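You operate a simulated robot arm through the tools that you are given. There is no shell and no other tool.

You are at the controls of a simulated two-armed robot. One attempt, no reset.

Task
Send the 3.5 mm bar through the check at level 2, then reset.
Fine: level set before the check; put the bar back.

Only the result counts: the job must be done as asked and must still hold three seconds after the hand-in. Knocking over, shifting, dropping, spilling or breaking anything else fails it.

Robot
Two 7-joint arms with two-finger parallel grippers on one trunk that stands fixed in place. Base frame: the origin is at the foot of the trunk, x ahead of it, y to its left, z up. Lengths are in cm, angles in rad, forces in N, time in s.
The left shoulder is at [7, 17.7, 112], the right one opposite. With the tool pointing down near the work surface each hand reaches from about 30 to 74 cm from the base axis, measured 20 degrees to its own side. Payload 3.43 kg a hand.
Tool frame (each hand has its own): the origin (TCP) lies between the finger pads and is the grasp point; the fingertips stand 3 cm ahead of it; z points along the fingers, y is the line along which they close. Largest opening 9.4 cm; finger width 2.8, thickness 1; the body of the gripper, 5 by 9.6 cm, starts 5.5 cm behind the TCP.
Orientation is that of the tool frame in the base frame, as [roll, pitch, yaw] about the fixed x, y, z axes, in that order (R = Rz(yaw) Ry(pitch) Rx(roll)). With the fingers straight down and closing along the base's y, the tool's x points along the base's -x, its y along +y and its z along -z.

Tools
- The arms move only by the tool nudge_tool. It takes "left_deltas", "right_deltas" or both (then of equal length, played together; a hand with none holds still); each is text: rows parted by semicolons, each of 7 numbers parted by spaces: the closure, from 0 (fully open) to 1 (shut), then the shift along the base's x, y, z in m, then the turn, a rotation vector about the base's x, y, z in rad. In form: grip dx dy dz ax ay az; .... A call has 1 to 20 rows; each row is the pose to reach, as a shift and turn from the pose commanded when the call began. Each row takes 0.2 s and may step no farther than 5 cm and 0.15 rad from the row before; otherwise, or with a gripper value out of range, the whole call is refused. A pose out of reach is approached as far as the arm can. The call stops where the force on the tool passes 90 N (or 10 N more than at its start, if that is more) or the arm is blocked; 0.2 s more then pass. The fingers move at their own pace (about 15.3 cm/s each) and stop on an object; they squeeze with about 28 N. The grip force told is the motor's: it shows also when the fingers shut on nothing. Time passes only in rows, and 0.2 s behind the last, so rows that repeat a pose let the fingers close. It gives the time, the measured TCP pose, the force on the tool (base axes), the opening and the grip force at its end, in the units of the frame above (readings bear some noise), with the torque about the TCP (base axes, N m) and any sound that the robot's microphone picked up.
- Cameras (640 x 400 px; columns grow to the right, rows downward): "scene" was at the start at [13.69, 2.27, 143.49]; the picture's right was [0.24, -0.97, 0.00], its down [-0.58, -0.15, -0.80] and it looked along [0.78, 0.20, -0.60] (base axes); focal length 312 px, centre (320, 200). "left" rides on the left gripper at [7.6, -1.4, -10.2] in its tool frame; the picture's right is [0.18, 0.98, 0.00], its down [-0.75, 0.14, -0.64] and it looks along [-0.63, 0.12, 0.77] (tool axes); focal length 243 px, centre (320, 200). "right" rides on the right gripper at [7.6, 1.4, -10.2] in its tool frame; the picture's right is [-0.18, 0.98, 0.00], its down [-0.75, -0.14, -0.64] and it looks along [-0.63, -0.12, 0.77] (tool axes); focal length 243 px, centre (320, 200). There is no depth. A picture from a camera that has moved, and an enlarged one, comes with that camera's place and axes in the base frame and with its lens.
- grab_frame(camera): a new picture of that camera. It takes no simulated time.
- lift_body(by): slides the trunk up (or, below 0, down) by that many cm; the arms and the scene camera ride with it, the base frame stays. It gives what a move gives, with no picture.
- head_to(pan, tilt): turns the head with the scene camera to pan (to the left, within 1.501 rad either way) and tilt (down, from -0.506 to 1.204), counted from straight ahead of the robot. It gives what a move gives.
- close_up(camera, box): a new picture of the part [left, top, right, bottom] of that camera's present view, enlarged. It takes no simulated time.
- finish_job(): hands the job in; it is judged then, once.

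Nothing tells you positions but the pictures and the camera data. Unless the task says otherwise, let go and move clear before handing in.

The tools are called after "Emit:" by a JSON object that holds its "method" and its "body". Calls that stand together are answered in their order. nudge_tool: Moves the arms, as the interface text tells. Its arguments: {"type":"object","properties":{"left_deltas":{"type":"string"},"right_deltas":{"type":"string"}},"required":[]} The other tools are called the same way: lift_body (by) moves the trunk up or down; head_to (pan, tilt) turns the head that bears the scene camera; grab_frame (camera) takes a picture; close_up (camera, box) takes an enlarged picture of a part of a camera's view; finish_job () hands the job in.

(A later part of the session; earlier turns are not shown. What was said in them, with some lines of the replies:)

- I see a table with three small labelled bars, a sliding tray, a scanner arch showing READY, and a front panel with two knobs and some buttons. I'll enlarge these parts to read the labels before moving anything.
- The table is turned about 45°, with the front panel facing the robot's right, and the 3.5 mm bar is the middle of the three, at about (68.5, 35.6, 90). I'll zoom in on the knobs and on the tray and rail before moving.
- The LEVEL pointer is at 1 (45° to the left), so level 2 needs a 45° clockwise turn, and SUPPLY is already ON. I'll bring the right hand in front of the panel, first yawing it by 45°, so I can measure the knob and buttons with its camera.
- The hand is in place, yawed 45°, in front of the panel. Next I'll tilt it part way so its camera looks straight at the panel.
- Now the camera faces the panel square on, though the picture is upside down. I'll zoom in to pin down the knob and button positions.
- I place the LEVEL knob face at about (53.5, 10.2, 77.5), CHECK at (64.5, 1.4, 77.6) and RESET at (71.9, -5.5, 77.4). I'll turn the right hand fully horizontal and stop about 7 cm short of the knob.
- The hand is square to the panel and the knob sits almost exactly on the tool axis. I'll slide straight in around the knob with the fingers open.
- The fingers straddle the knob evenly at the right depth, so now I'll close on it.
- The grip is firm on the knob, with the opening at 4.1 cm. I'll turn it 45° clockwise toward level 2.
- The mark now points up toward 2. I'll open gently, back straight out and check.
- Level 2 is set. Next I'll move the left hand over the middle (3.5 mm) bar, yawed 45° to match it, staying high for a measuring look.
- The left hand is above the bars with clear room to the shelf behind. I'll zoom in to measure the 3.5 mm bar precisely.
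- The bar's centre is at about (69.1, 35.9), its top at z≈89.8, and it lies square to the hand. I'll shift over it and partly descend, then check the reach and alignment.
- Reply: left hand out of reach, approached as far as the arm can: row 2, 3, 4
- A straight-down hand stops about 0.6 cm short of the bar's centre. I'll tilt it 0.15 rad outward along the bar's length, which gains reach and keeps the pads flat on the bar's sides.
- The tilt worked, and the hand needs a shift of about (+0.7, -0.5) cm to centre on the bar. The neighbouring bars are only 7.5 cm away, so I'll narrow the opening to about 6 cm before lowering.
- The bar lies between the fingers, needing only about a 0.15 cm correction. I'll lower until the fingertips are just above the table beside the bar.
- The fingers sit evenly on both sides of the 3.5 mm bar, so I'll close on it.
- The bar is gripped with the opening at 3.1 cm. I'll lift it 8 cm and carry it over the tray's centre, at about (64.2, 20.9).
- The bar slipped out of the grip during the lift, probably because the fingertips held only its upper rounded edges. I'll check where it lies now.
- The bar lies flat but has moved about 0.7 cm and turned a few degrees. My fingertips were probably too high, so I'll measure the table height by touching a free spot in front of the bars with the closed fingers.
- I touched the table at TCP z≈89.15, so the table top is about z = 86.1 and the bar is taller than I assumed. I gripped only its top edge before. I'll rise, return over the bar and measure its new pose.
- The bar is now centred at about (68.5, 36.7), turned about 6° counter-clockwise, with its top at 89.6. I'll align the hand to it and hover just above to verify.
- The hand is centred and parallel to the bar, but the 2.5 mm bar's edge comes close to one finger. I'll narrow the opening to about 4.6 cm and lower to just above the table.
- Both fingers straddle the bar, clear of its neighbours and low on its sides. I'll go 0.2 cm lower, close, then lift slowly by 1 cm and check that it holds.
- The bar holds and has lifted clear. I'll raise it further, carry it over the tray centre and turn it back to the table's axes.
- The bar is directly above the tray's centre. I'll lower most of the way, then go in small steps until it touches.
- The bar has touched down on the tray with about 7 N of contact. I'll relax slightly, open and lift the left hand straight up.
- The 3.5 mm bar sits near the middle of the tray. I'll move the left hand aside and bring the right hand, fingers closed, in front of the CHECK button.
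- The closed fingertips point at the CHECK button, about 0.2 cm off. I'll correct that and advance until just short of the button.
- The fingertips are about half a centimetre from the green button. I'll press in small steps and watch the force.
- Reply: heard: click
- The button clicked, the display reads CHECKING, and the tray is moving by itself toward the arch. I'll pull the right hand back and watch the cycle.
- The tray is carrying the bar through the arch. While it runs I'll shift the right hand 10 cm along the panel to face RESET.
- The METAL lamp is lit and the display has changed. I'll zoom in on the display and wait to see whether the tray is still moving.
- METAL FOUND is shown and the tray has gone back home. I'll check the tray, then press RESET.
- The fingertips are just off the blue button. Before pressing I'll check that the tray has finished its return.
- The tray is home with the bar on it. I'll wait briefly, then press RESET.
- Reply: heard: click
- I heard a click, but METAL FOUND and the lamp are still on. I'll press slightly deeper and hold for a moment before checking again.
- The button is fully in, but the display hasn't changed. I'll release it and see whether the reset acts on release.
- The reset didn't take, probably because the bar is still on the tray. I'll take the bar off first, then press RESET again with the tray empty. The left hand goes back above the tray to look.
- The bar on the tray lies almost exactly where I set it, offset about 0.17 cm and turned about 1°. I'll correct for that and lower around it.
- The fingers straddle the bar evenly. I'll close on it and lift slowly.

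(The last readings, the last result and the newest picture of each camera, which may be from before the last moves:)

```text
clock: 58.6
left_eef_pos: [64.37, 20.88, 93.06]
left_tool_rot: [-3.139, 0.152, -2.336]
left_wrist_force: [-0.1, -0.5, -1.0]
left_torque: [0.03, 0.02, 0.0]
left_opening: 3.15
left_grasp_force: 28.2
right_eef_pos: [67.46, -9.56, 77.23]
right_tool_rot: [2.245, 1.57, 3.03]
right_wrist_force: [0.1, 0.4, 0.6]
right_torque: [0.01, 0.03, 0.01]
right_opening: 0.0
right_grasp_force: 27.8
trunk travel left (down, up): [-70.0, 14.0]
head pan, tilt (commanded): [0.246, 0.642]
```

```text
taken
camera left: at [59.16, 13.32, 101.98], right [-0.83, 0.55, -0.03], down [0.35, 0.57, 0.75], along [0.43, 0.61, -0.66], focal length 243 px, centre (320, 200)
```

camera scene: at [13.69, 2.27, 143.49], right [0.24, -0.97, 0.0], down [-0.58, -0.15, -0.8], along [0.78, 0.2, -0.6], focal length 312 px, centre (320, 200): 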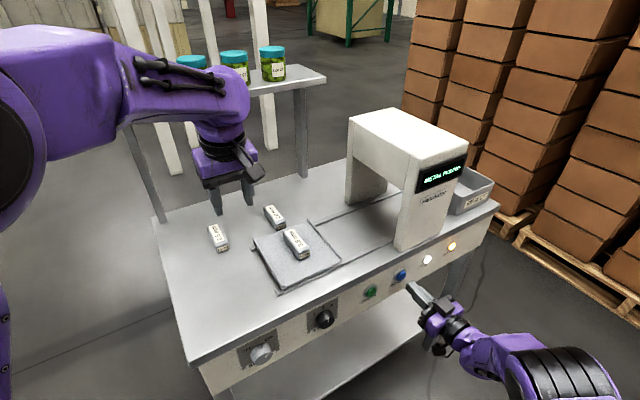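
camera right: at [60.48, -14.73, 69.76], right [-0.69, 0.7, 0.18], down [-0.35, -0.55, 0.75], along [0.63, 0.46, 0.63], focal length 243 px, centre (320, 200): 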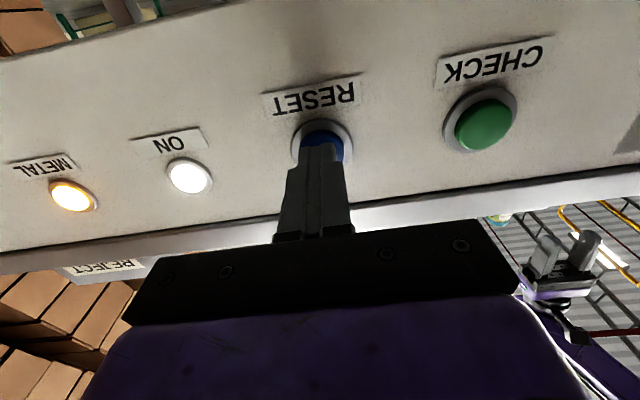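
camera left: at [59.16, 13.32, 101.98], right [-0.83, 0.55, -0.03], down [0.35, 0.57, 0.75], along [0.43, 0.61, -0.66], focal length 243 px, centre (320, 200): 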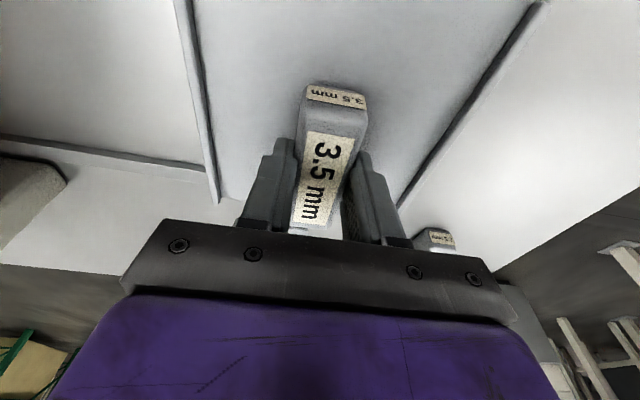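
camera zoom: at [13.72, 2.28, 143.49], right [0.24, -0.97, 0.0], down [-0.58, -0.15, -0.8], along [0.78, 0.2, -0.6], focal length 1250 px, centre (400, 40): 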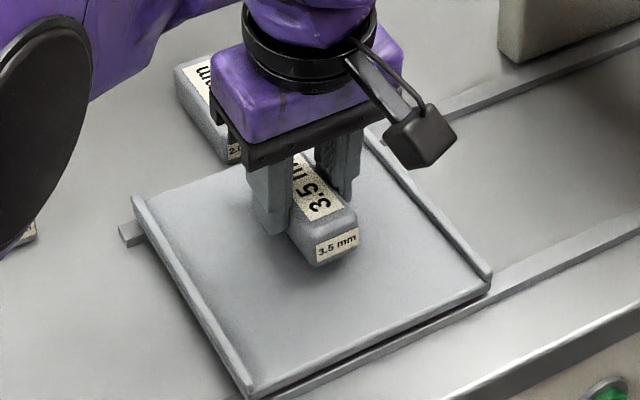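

The bar is held and off the tray. I'll lift it, carry it back above its original spot at about (69.4, 36.2) and turn it to its original 45° heading.

Emit:
{"method": "nudge_tool", "body": {"left_deltas": "1 0 0 0.01 0 0 0; 1 0 0 0.03 0 0 0; 1 0 0 0.05 0 0 0; 1 0.008 0.025 0.055 0 0 -0.005; 1 0.018 0.055 0.055 0 0 -0.01; 1 0.028 0.088 0.055 0 0 -0.015; 1 0.038 0.12 0.055 0 0 -0.02; 1 0.047 0.145 0.055 0 0 -0.02; 1 0.0495 0.1535 0.055 0 0 -0.02; 1 0.0495 0.1535 0.055 0 0 -0.02"}}

Emit:
{"method": "grab_frame", "body": {"camera": "left"}}

Emit:
{"method": "close_up", "body": {"camera": "scene", "box": [190, 170, 350, 270]}}

Emit:
{"method": "close_up", "body": {"camera": "scene", "box": [360, 160, 520, 260]}}

```text
clock: 60.8
left_eef_pos: [69.39, 36.13, 98.49]
left_tool_rot: [3.14, 0.15, -2.355]
left_wrist_force: [0.1, -0.3, -0.9]
left_torque: [-0.03, -0.02, -0.01]
left_opening: 3.14
left_grasp_force: 27.8
right_eef_pos: [67.61, -9.55, 77.13]
right_tool_rot: [2.201, 1.568, 2.987]
right_wrist_force: [-0.7, 0.7, -0.2]
right_torque: [-0.02, 0.01, 0.0]
right_opening: 0.02
right_grasp_force: 28.3
trunk travel left (down, up): [-70.0, 14.0]
head pan, tilt (commanded): [0.246, 0.642]
```

```text
taken
camera left: at [64.01, 28.74, 107.46], right [-0.82, 0.57, -0.03], down [0.36, 0.56, 0.75], along [0.44, 0.61, -0.66], focal length 243 px, centre (320, 200)
```

left: 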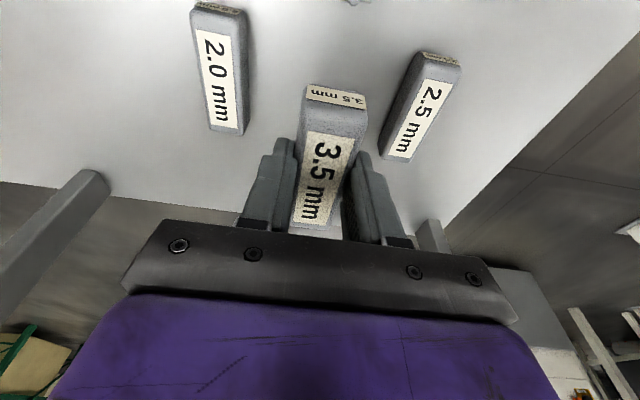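

```text
4.00 times, centred on (270, 220) of scene
camera zoom: at [13.71, 2.27, 143.49], right [0.24, -0.97, 0.0], down [-0.58, -0.15, -0.8], along [0.78, 0.2, -0.6], focal length 1250 px, centre (520, 120)
```

zoom: 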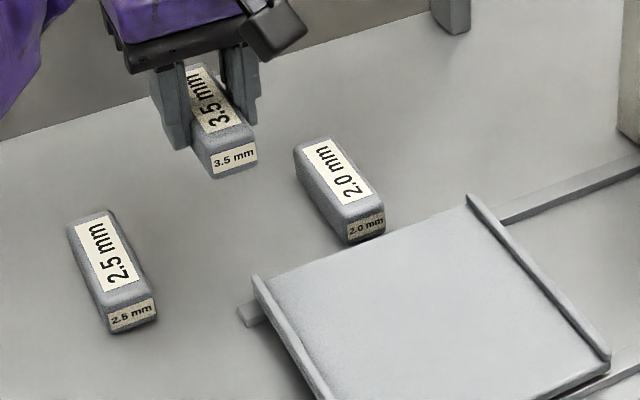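

```text
4.00 times, centred on (440, 210) of scene
camera zoom: at [13.71, 2.27, 143.49], right [0.24, -0.97, 0.0], down [-0.58, -0.15, -0.8], along [0.78, 0.2, -0.6], focal length 1250 px, centre (-160, 160)
```

zoom: 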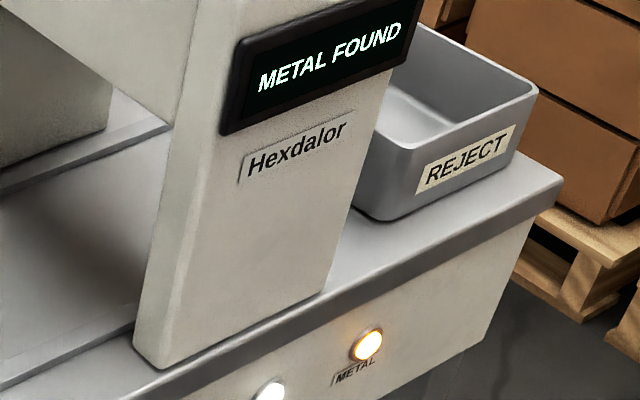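

The bar is over its old spot between the other two, and the display still shows METAL FOUND. I'll lower it to near the table.

Emit:
{"method": "nudge_tool", "body": {"left_deltas": "1 0 0 -0.02 0 0 0; 1 0 0 -0.04 0 0 0; 1 0 0 -0.06 0 0 0; 1 0 0 -0.074 0 0 0; 1 0 0 -0.081 0 0 0; 1 0 0 -0.081 0 0 0"}}

Emit:
{"method": "close_up", "body": {"camera": "scene", "box": [200, 190, 296, 250]}}

Emit:
{"method": "grab_frame", "body": {"camera": "left"}}

```text
clock: 62.2
left_eef_pos: [69.22, 36.18, 90.5]
left_tool_rot: [3.141, 0.151, -2.357]
left_wrist_force: [0.7, 0.9, -0.5]
left_torque: [-0.02, 0.02, -0.03]
left_opening: 3.13
left_grasp_force: 27.5
right_eef_pos: [67.65, -9.54, 77.28]
right_tool_rot: [2.248, 1.569, 3.033]
right_wrist_force: [0.3, -0.5, 0.0]
right_torque: [-0.01, 0.0, -0.02]
right_opening: 0.0
right_grasp_force: 28.0
trunk travel left (down, up): [-70.0, 14.0]
head pan, tilt (commanded): [0.246, 0.642]
```

```text
6.67 times, centred on (248, 220) of scene
camera zoom: at [13.71, 2.28, 143.49], right [0.24, -0.97, 0.0], down [-0.58, -0.15, -0.8], along [0.78, 0.2, -0.6], focal length 2083 px, centre (800, 67)
```

zoom: 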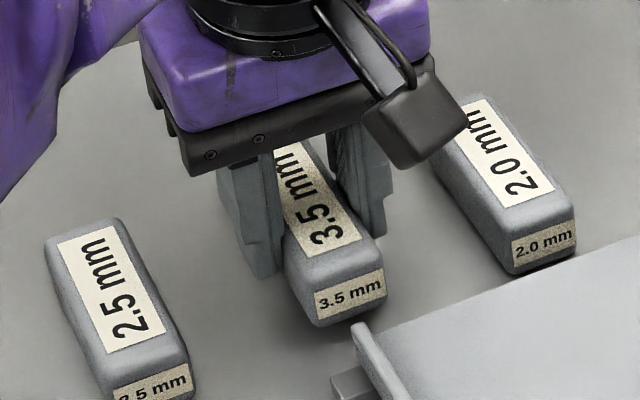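

```text
taken
camera left: at [63.92, 28.79, 99.4], right [-0.82, 0.57, -0.03], down [0.36, 0.56, 0.75], along [0.44, 0.61, -0.66], focal length 243 px, centre (320, 200)
```

left: 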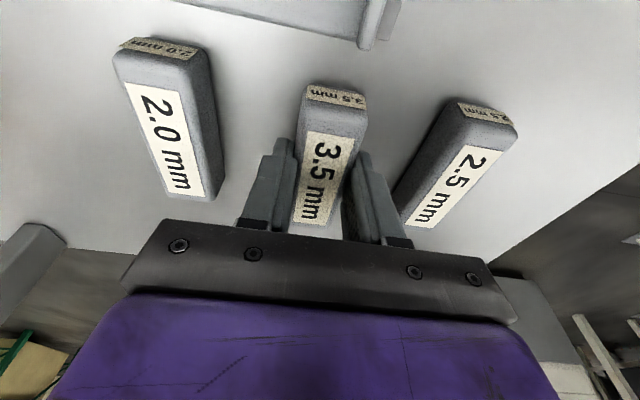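

The bar is about 0.3 cm farther back than where it started. I'll correct that and lower until it touches.

Emit:
{"method": "nudge_tool", "body": {"left_deltas": "1 -0.001 -0.003 0 0 0 0; 1 -0.001 -0.003 -0.003 0 0 0; 1 -0.001 -0.003 -0.006 0 0 0; 1 -0.001 -0.003 -0.0085 0 0 0; 1 -0.001 -0.003 -0.0085 0 0 0"}}

Emit:
{"method": "close_up", "body": {"camera": "scene", "box": [200, 190, 296, 250]}}

```text
clock: 63.4
left_eef_pos: [69.33, 36.05, 89.71]
left_tool_rot: [-3.141, 0.149, -2.358]
left_wrist_force: [-0.1, 0.6, 0.1]
left_torque: [-0.01, 0.0, -0.01]
left_opening: 3.14
left_grasp_force: 28.1
right_eef_pos: [67.56, -9.67, 77.16]
right_tool_rot: [2.247, 1.567, 3.031]
right_wrist_force: [0.1, -0.1, -0.5]
right_torque: [0.05, -0.01, 0.02]
right_opening: 0.0
right_grasp_force: 27.7
trunk travel left (down, up): [-70.0, 14.0]
head pan, tilt (commanded): [0.246, 0.642]
```

```text
6.67 times, centred on (248, 220) of scene
camera zoom: at [13.71, 2.28, 143.49], right [0.24, -0.97, 0.0], down [-0.58, -0.15, -0.8], along [0.78, 0.2, -0.6], focal length 2083 px, centre (800, 67)
```

zoom: 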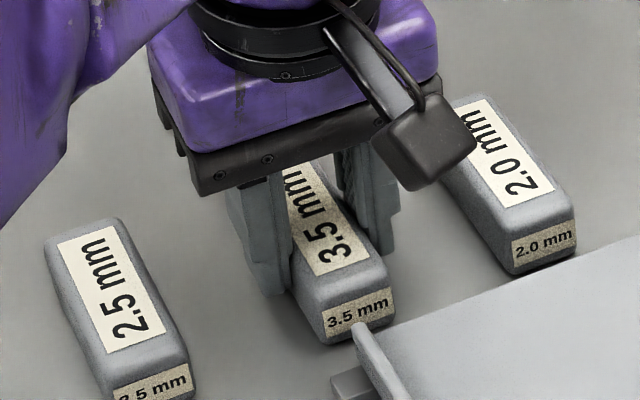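

Emit:
{"method": "nudge_tool", "body": {"left_deltas": "1 0 0 -0.0015 0 0 0; 1 0 0 -0.003 0 0 0; 1 0 0 -0.003 0 0 0"}}

Emit:
{"method": "close_up", "body": {"camera": "scene", "box": [200, 190, 296, 250]}}

```text
clock: 64.2
left_eef_pos: [69.19, 35.89, 89.61]
left_tool_rot: [-3.138, 0.157, -2.354]
left_wrist_force: [4.2, 3.7, 16.4]
left_torque: [-0.35, 0.36, 0.03]
left_opening: 3.14
left_grasp_force: 28.0
right_eef_pos: [67.5, -9.54, 77.3]
right_tool_rot: [0.36, 1.57, 1.145]
right_wrist_force: [-0.7, -0.2, -0.2]
right_torque: [0.0, 0.0, 0.0]
right_opening: 0.0
right_grasp_force: 27.1
trunk travel left (down, up): [-70.0, 14.0]
head pan, tilt (commanded): [0.246, 0.642]
```

```text
6.67 times, centred on (248, 220) of scene
camera zoom: at [13.47, 2.19, 143.54], right [0.24, -0.97, 0.0], down [-0.58, -0.15, -0.8], along [0.78, 0.2, -0.6], focal length 2083 px, centre (800, 67)
```

zoom: 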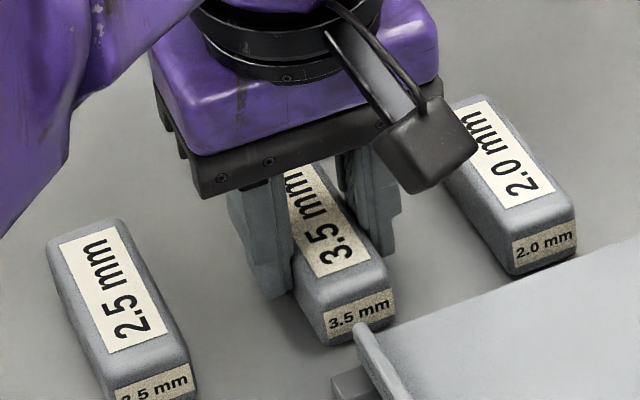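

The bar is back on the table, with contact felt. I'll ease off, open and rise straight up.

Emit:
{"method": "nudge_tool", "body": {"left_deltas": "1 0 0 0.0025 0 0 0; 0.8 0 0 0.0025 0 0 0; 0.5 0 0 0.0025 0 0 0; 0.5 0 0 0.0025 0 0 0; 0.5 0 0 0.015 0 0 0; 0.5 0 0 0.04 0 0 0; 0.5 0 0 0.075 0 0 0; 0.5 0 0 0.1 0 0 0; 0.5 0 0 0.1 0 0 0"}}

Emit:
{"method": "close_up", "body": {"camera": "scene", "box": [200, 190, 296, 250]}}

Emit:
{"method": "grab_frame", "body": {"camera": "left"}}

Emit:
{"method": "grab_frame", "body": {"camera": "scene"}}

```text
clock: 66.2
left_eef_pos: [69.35, 35.88, 99.36]
left_tool_rot: [3.14, 0.151, -2.357]
left_wrist_force: [-0.4, 0.2, -0.1]
left_torque: [-0.01, 0.0, 0.0]
left_opening: 4.7
left_grasp_force: 0.0
right_eef_pos: [67.5, -9.5, 77.16]
right_tool_rot: [2.297, 1.568, 3.082]
right_wrist_force: [-0.1, -0.2, 0.3]
right_torque: [0.04, -0.01, -0.05]
right_opening: 0.0
right_grasp_force: 27.7
trunk travel left (down, up): [-70.0, 14.0]
head pan, tilt (commanded): [0.246, 0.642]
```

```text
6.67 times, centred on (248, 220) of scene
camera zoom: at [13.73, 2.3, 143.49], right [0.24, -0.97, 0.0], down [-0.58, -0.15, -0.8], along [0.78, 0.2, -0.6], focal length 2083 px, centre (800, 67)
```

zoom: 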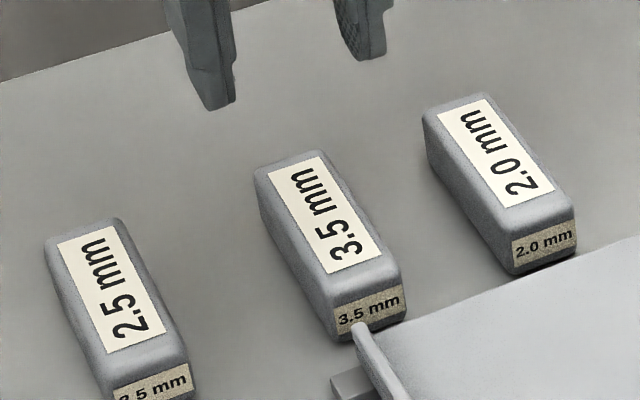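

```text
taken
camera left: at [63.97, 28.48, 108.16], right [-0.82, 0.57, -0.03], down [0.36, 0.56, 0.75], along [0.44, 0.61, -0.66], focal length 243 px, centre (320, 200)
```

left: 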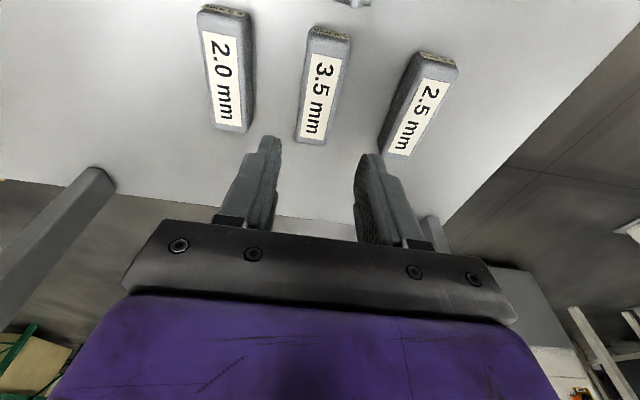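

```text
taken
camera scene: at [13.73, 2.3, 143.49], right [0.24, -0.97, 0.0], down [-0.58, -0.15, -0.8], along [0.78, 0.2, -0.6], focal length 312 px, centre (320, 200)
```

scene: 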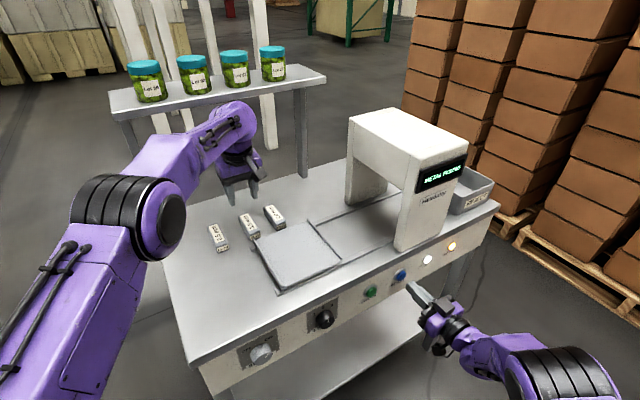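

The 3.5 mm bar is back in line between the others, within about 0.6 cm of its start. With the tray empty, I'll press RESET again.

Emit:
{"method": "nudge_tool", "body": {"right_deltas": "1 0.01 0.01 0 0 0 0; 1 0.016 0.016 0 0 0 0; 1 0.019 0.019 0 0 0 0; 1 0.02 0.02 0 0 0 0; 1 0.02 0.02 0 0 0 0; 1 0.02 0.02 0 0 0 0"}}

Emit:
{"method": "grab_frame", "body": {"camera": "scene"}}

Emit:
{"method": "close_up", "body": {"camera": "scene", "box": [360, 160, 520, 260]}}

```text
clock: 67.6
left_eef_pos: [69.28, 35.81, 99.34]
left_tool_rot: [-3.142, 0.15, -2.356]
left_wrist_force: [1.0, -0.2, -0.2]
left_torque: [0.01, -0.02, -0.01]
left_opening: 4.71
left_grasp_force: 0.0
right_eef_pos: [69.53, -7.5, 77.23]
right_tool_rot: [2.291, 1.569, 3.076]
right_wrist_force: [-7.7, -2.9, -1.9]
right_torque: [-0.01, 0.06, 0.06]
right_opening: 0.03
right_grasp_force: 28.3
trunk travel left (down, up): [-70.0, 14.0]
head pan, tilt (commanded): [0.246, 0.642]
heard: click
```

```text
taken
camera scene: at [13.61, 2.21, 143.5], right [0.24, -0.97, 0.0], down [-0.58, -0.15, -0.8], along [0.78, 0.2, -0.6], focal length 312 px, centre (320, 200)
```

scene: 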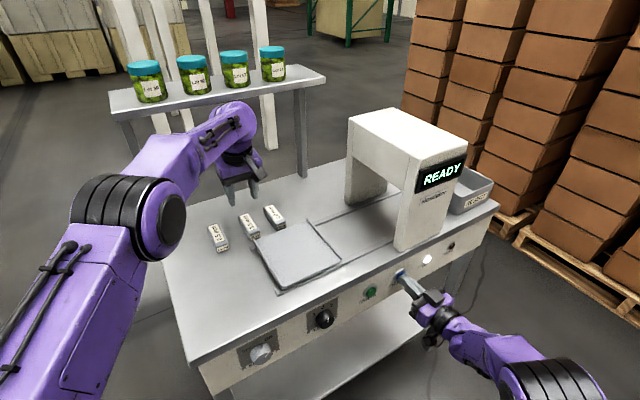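

```text
4.00 times, centred on (440, 210) of scene
camera zoom: at [13.61, 2.21, 143.5], right [0.24, -0.97, 0.0], down [-0.58, -0.15, -0.8], along [0.78, 0.2, -0.6], focal length 1250 px, centre (-160, 160)
```

zoom: 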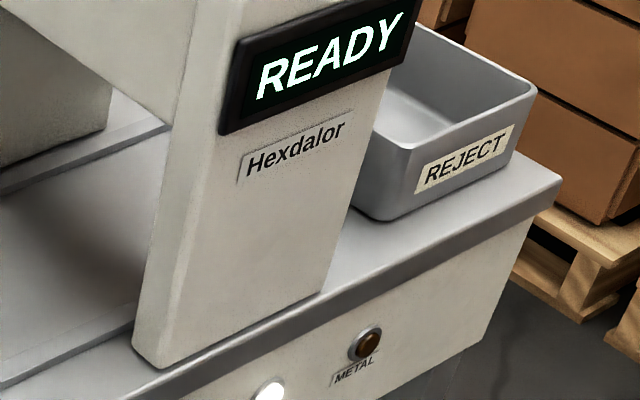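

The display is back to READY and the METAL lamp is off. I'll withdraw both hands clear of the table.

Emit:
{"method": "nudge_tool", "body": {"left_deltas": "0.5 0 0 0.02 0 0 0; 0.5 -0.02 -0.005 0.04 0 0 0; 0.5 -0.05 -0.015 0.06 0 0 0; 0.5 -0.085 -0.025 0.08 0 0 0; 0.5 -0.12 -0.035 0.09 0 0 0; 0.5 -0.15 -0.045 0.1 0 0 0; 0.5 -0.15 -0.045 0.1 0 0 0", "right_deltas": "1 -0.01 -0.01 0 0 0 0; 1 -0.03 -0.03 0 0 0 0; 1 -0.05 -0.05 0 0 0 0; 1 -0.07 -0.07 0 0 0 0; 1 -0.09 -0.09 0 0 0 0; 1 -0.1 -0.1 0 0 0 0; 1 -0.1 -0.1 0 0 0 0"}}

Emit:
{"method": "grab_frame", "body": {"camera": "scene"}}

Emit:
{"method": "close_up", "body": {"camera": "scene", "box": [190, 190, 350, 290]}}

Emit:
{"method": "close_up", "body": {"camera": "scene", "box": [300, 150, 500, 330]}}

```text
clock: 69.2
left_eef_pos: [54.17, 31.38, 109.04]
left_tool_rot: [3.142, 0.148, -2.356]
left_wrist_force: [0.2, 0.2, 0.4]
left_torque: [0.02, 0.0, -0.06]
left_opening: 4.7
left_grasp_force: 0.1
right_eef_pos: [59.64, -17.22, 77.19]
right_tool_rot: [2.556, 1.569, -2.944]
right_wrist_force: [0.5, -0.2, -0.8]
right_torque: [0.01, 0.01, 0.02]
right_opening: 0.01
right_grasp_force: 27.5
trunk travel left (down, up): [-70.0, 14.0]
head pan, tilt (commanded): [0.246, 0.642]
```

```text
taken
camera scene: at [13.82, 2.34, 143.48], right [0.24, -0.97, 0.0], down [-0.58, -0.15, -0.8], along [0.78, 0.2, -0.6], focal length 312 px, centre (320, 200)
```

scene: 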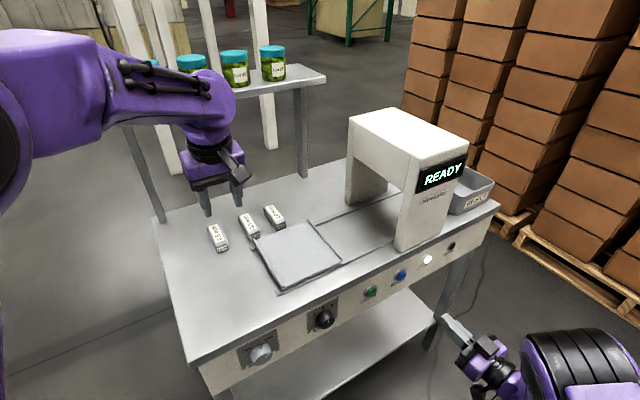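

```text
4.00 times, centred on (270, 240) of scene
camera zoom: at [13.82, 2.34, 143.48], right [0.24, -0.97, 0.0], down [-0.58, -0.15, -0.8], along [0.78, 0.2, -0.6], focal length 1250 px, centre (520, 40)
```

zoom: 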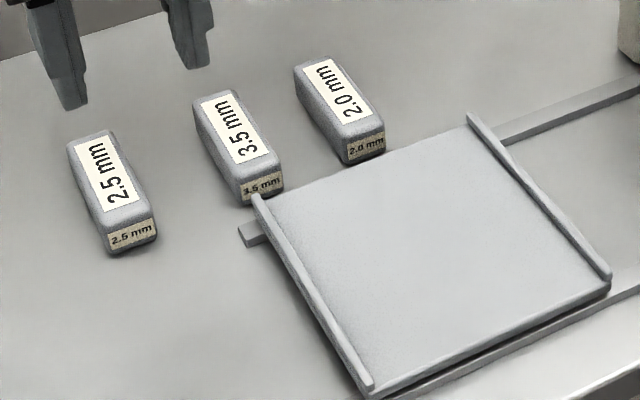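

```text
2.22 times, centred on (400, 240) of scene
camera zoom: at [13.82, 2.34, 143.48], right [0.24, -0.97, 0.0], down [-0.58, -0.15, -0.8], along [0.78, 0.2, -0.6], focal length 694 px, centre (142, 111)
```

zoom: 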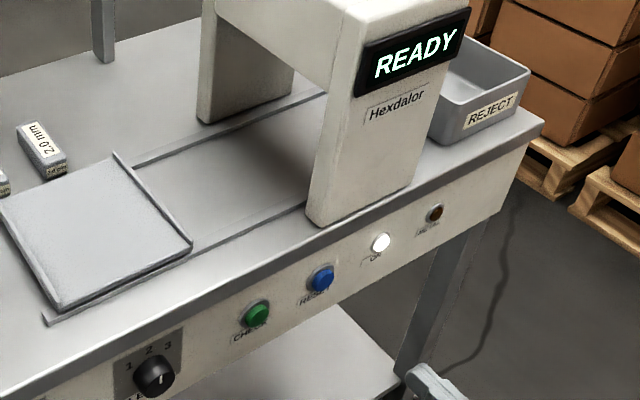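

The bar is back between its neighbours within about 0.6 cm of where it started, and the other two bars and the tray are where they began. LEVEL is at 2, the display reads READY with the METAL lamp off, and both hands are clear, so I'm handing in.

Emit:
{"method": "finish_job", "body": {}}

```text
The job is handed in.
```

The 3.5 mm bar went through the check at level 2. The machine is reset to READY, and I've handed the job in.

- **Level:** I turned the LEVEL knob from 1 to 2 before the check. It is still at 2.
- **Check:** The tray carried the bar into the arch and back. The display showed METAL FOUND and the METAL lamp came on.
- **Reset:** My first press of RESET did nothing; the bar was still on the tray. After I took the bar off, a second press brought back READY and turned the METAL lamp off.
- **Bar:** It is back between the other two bars, about 0.6 cm from where it started. On my first pick-up it slipped out of the grip and shifted slightly on the table; the second pick-up held.

The other two bars and the tray look to be where they started, and both hands are clear of the table.
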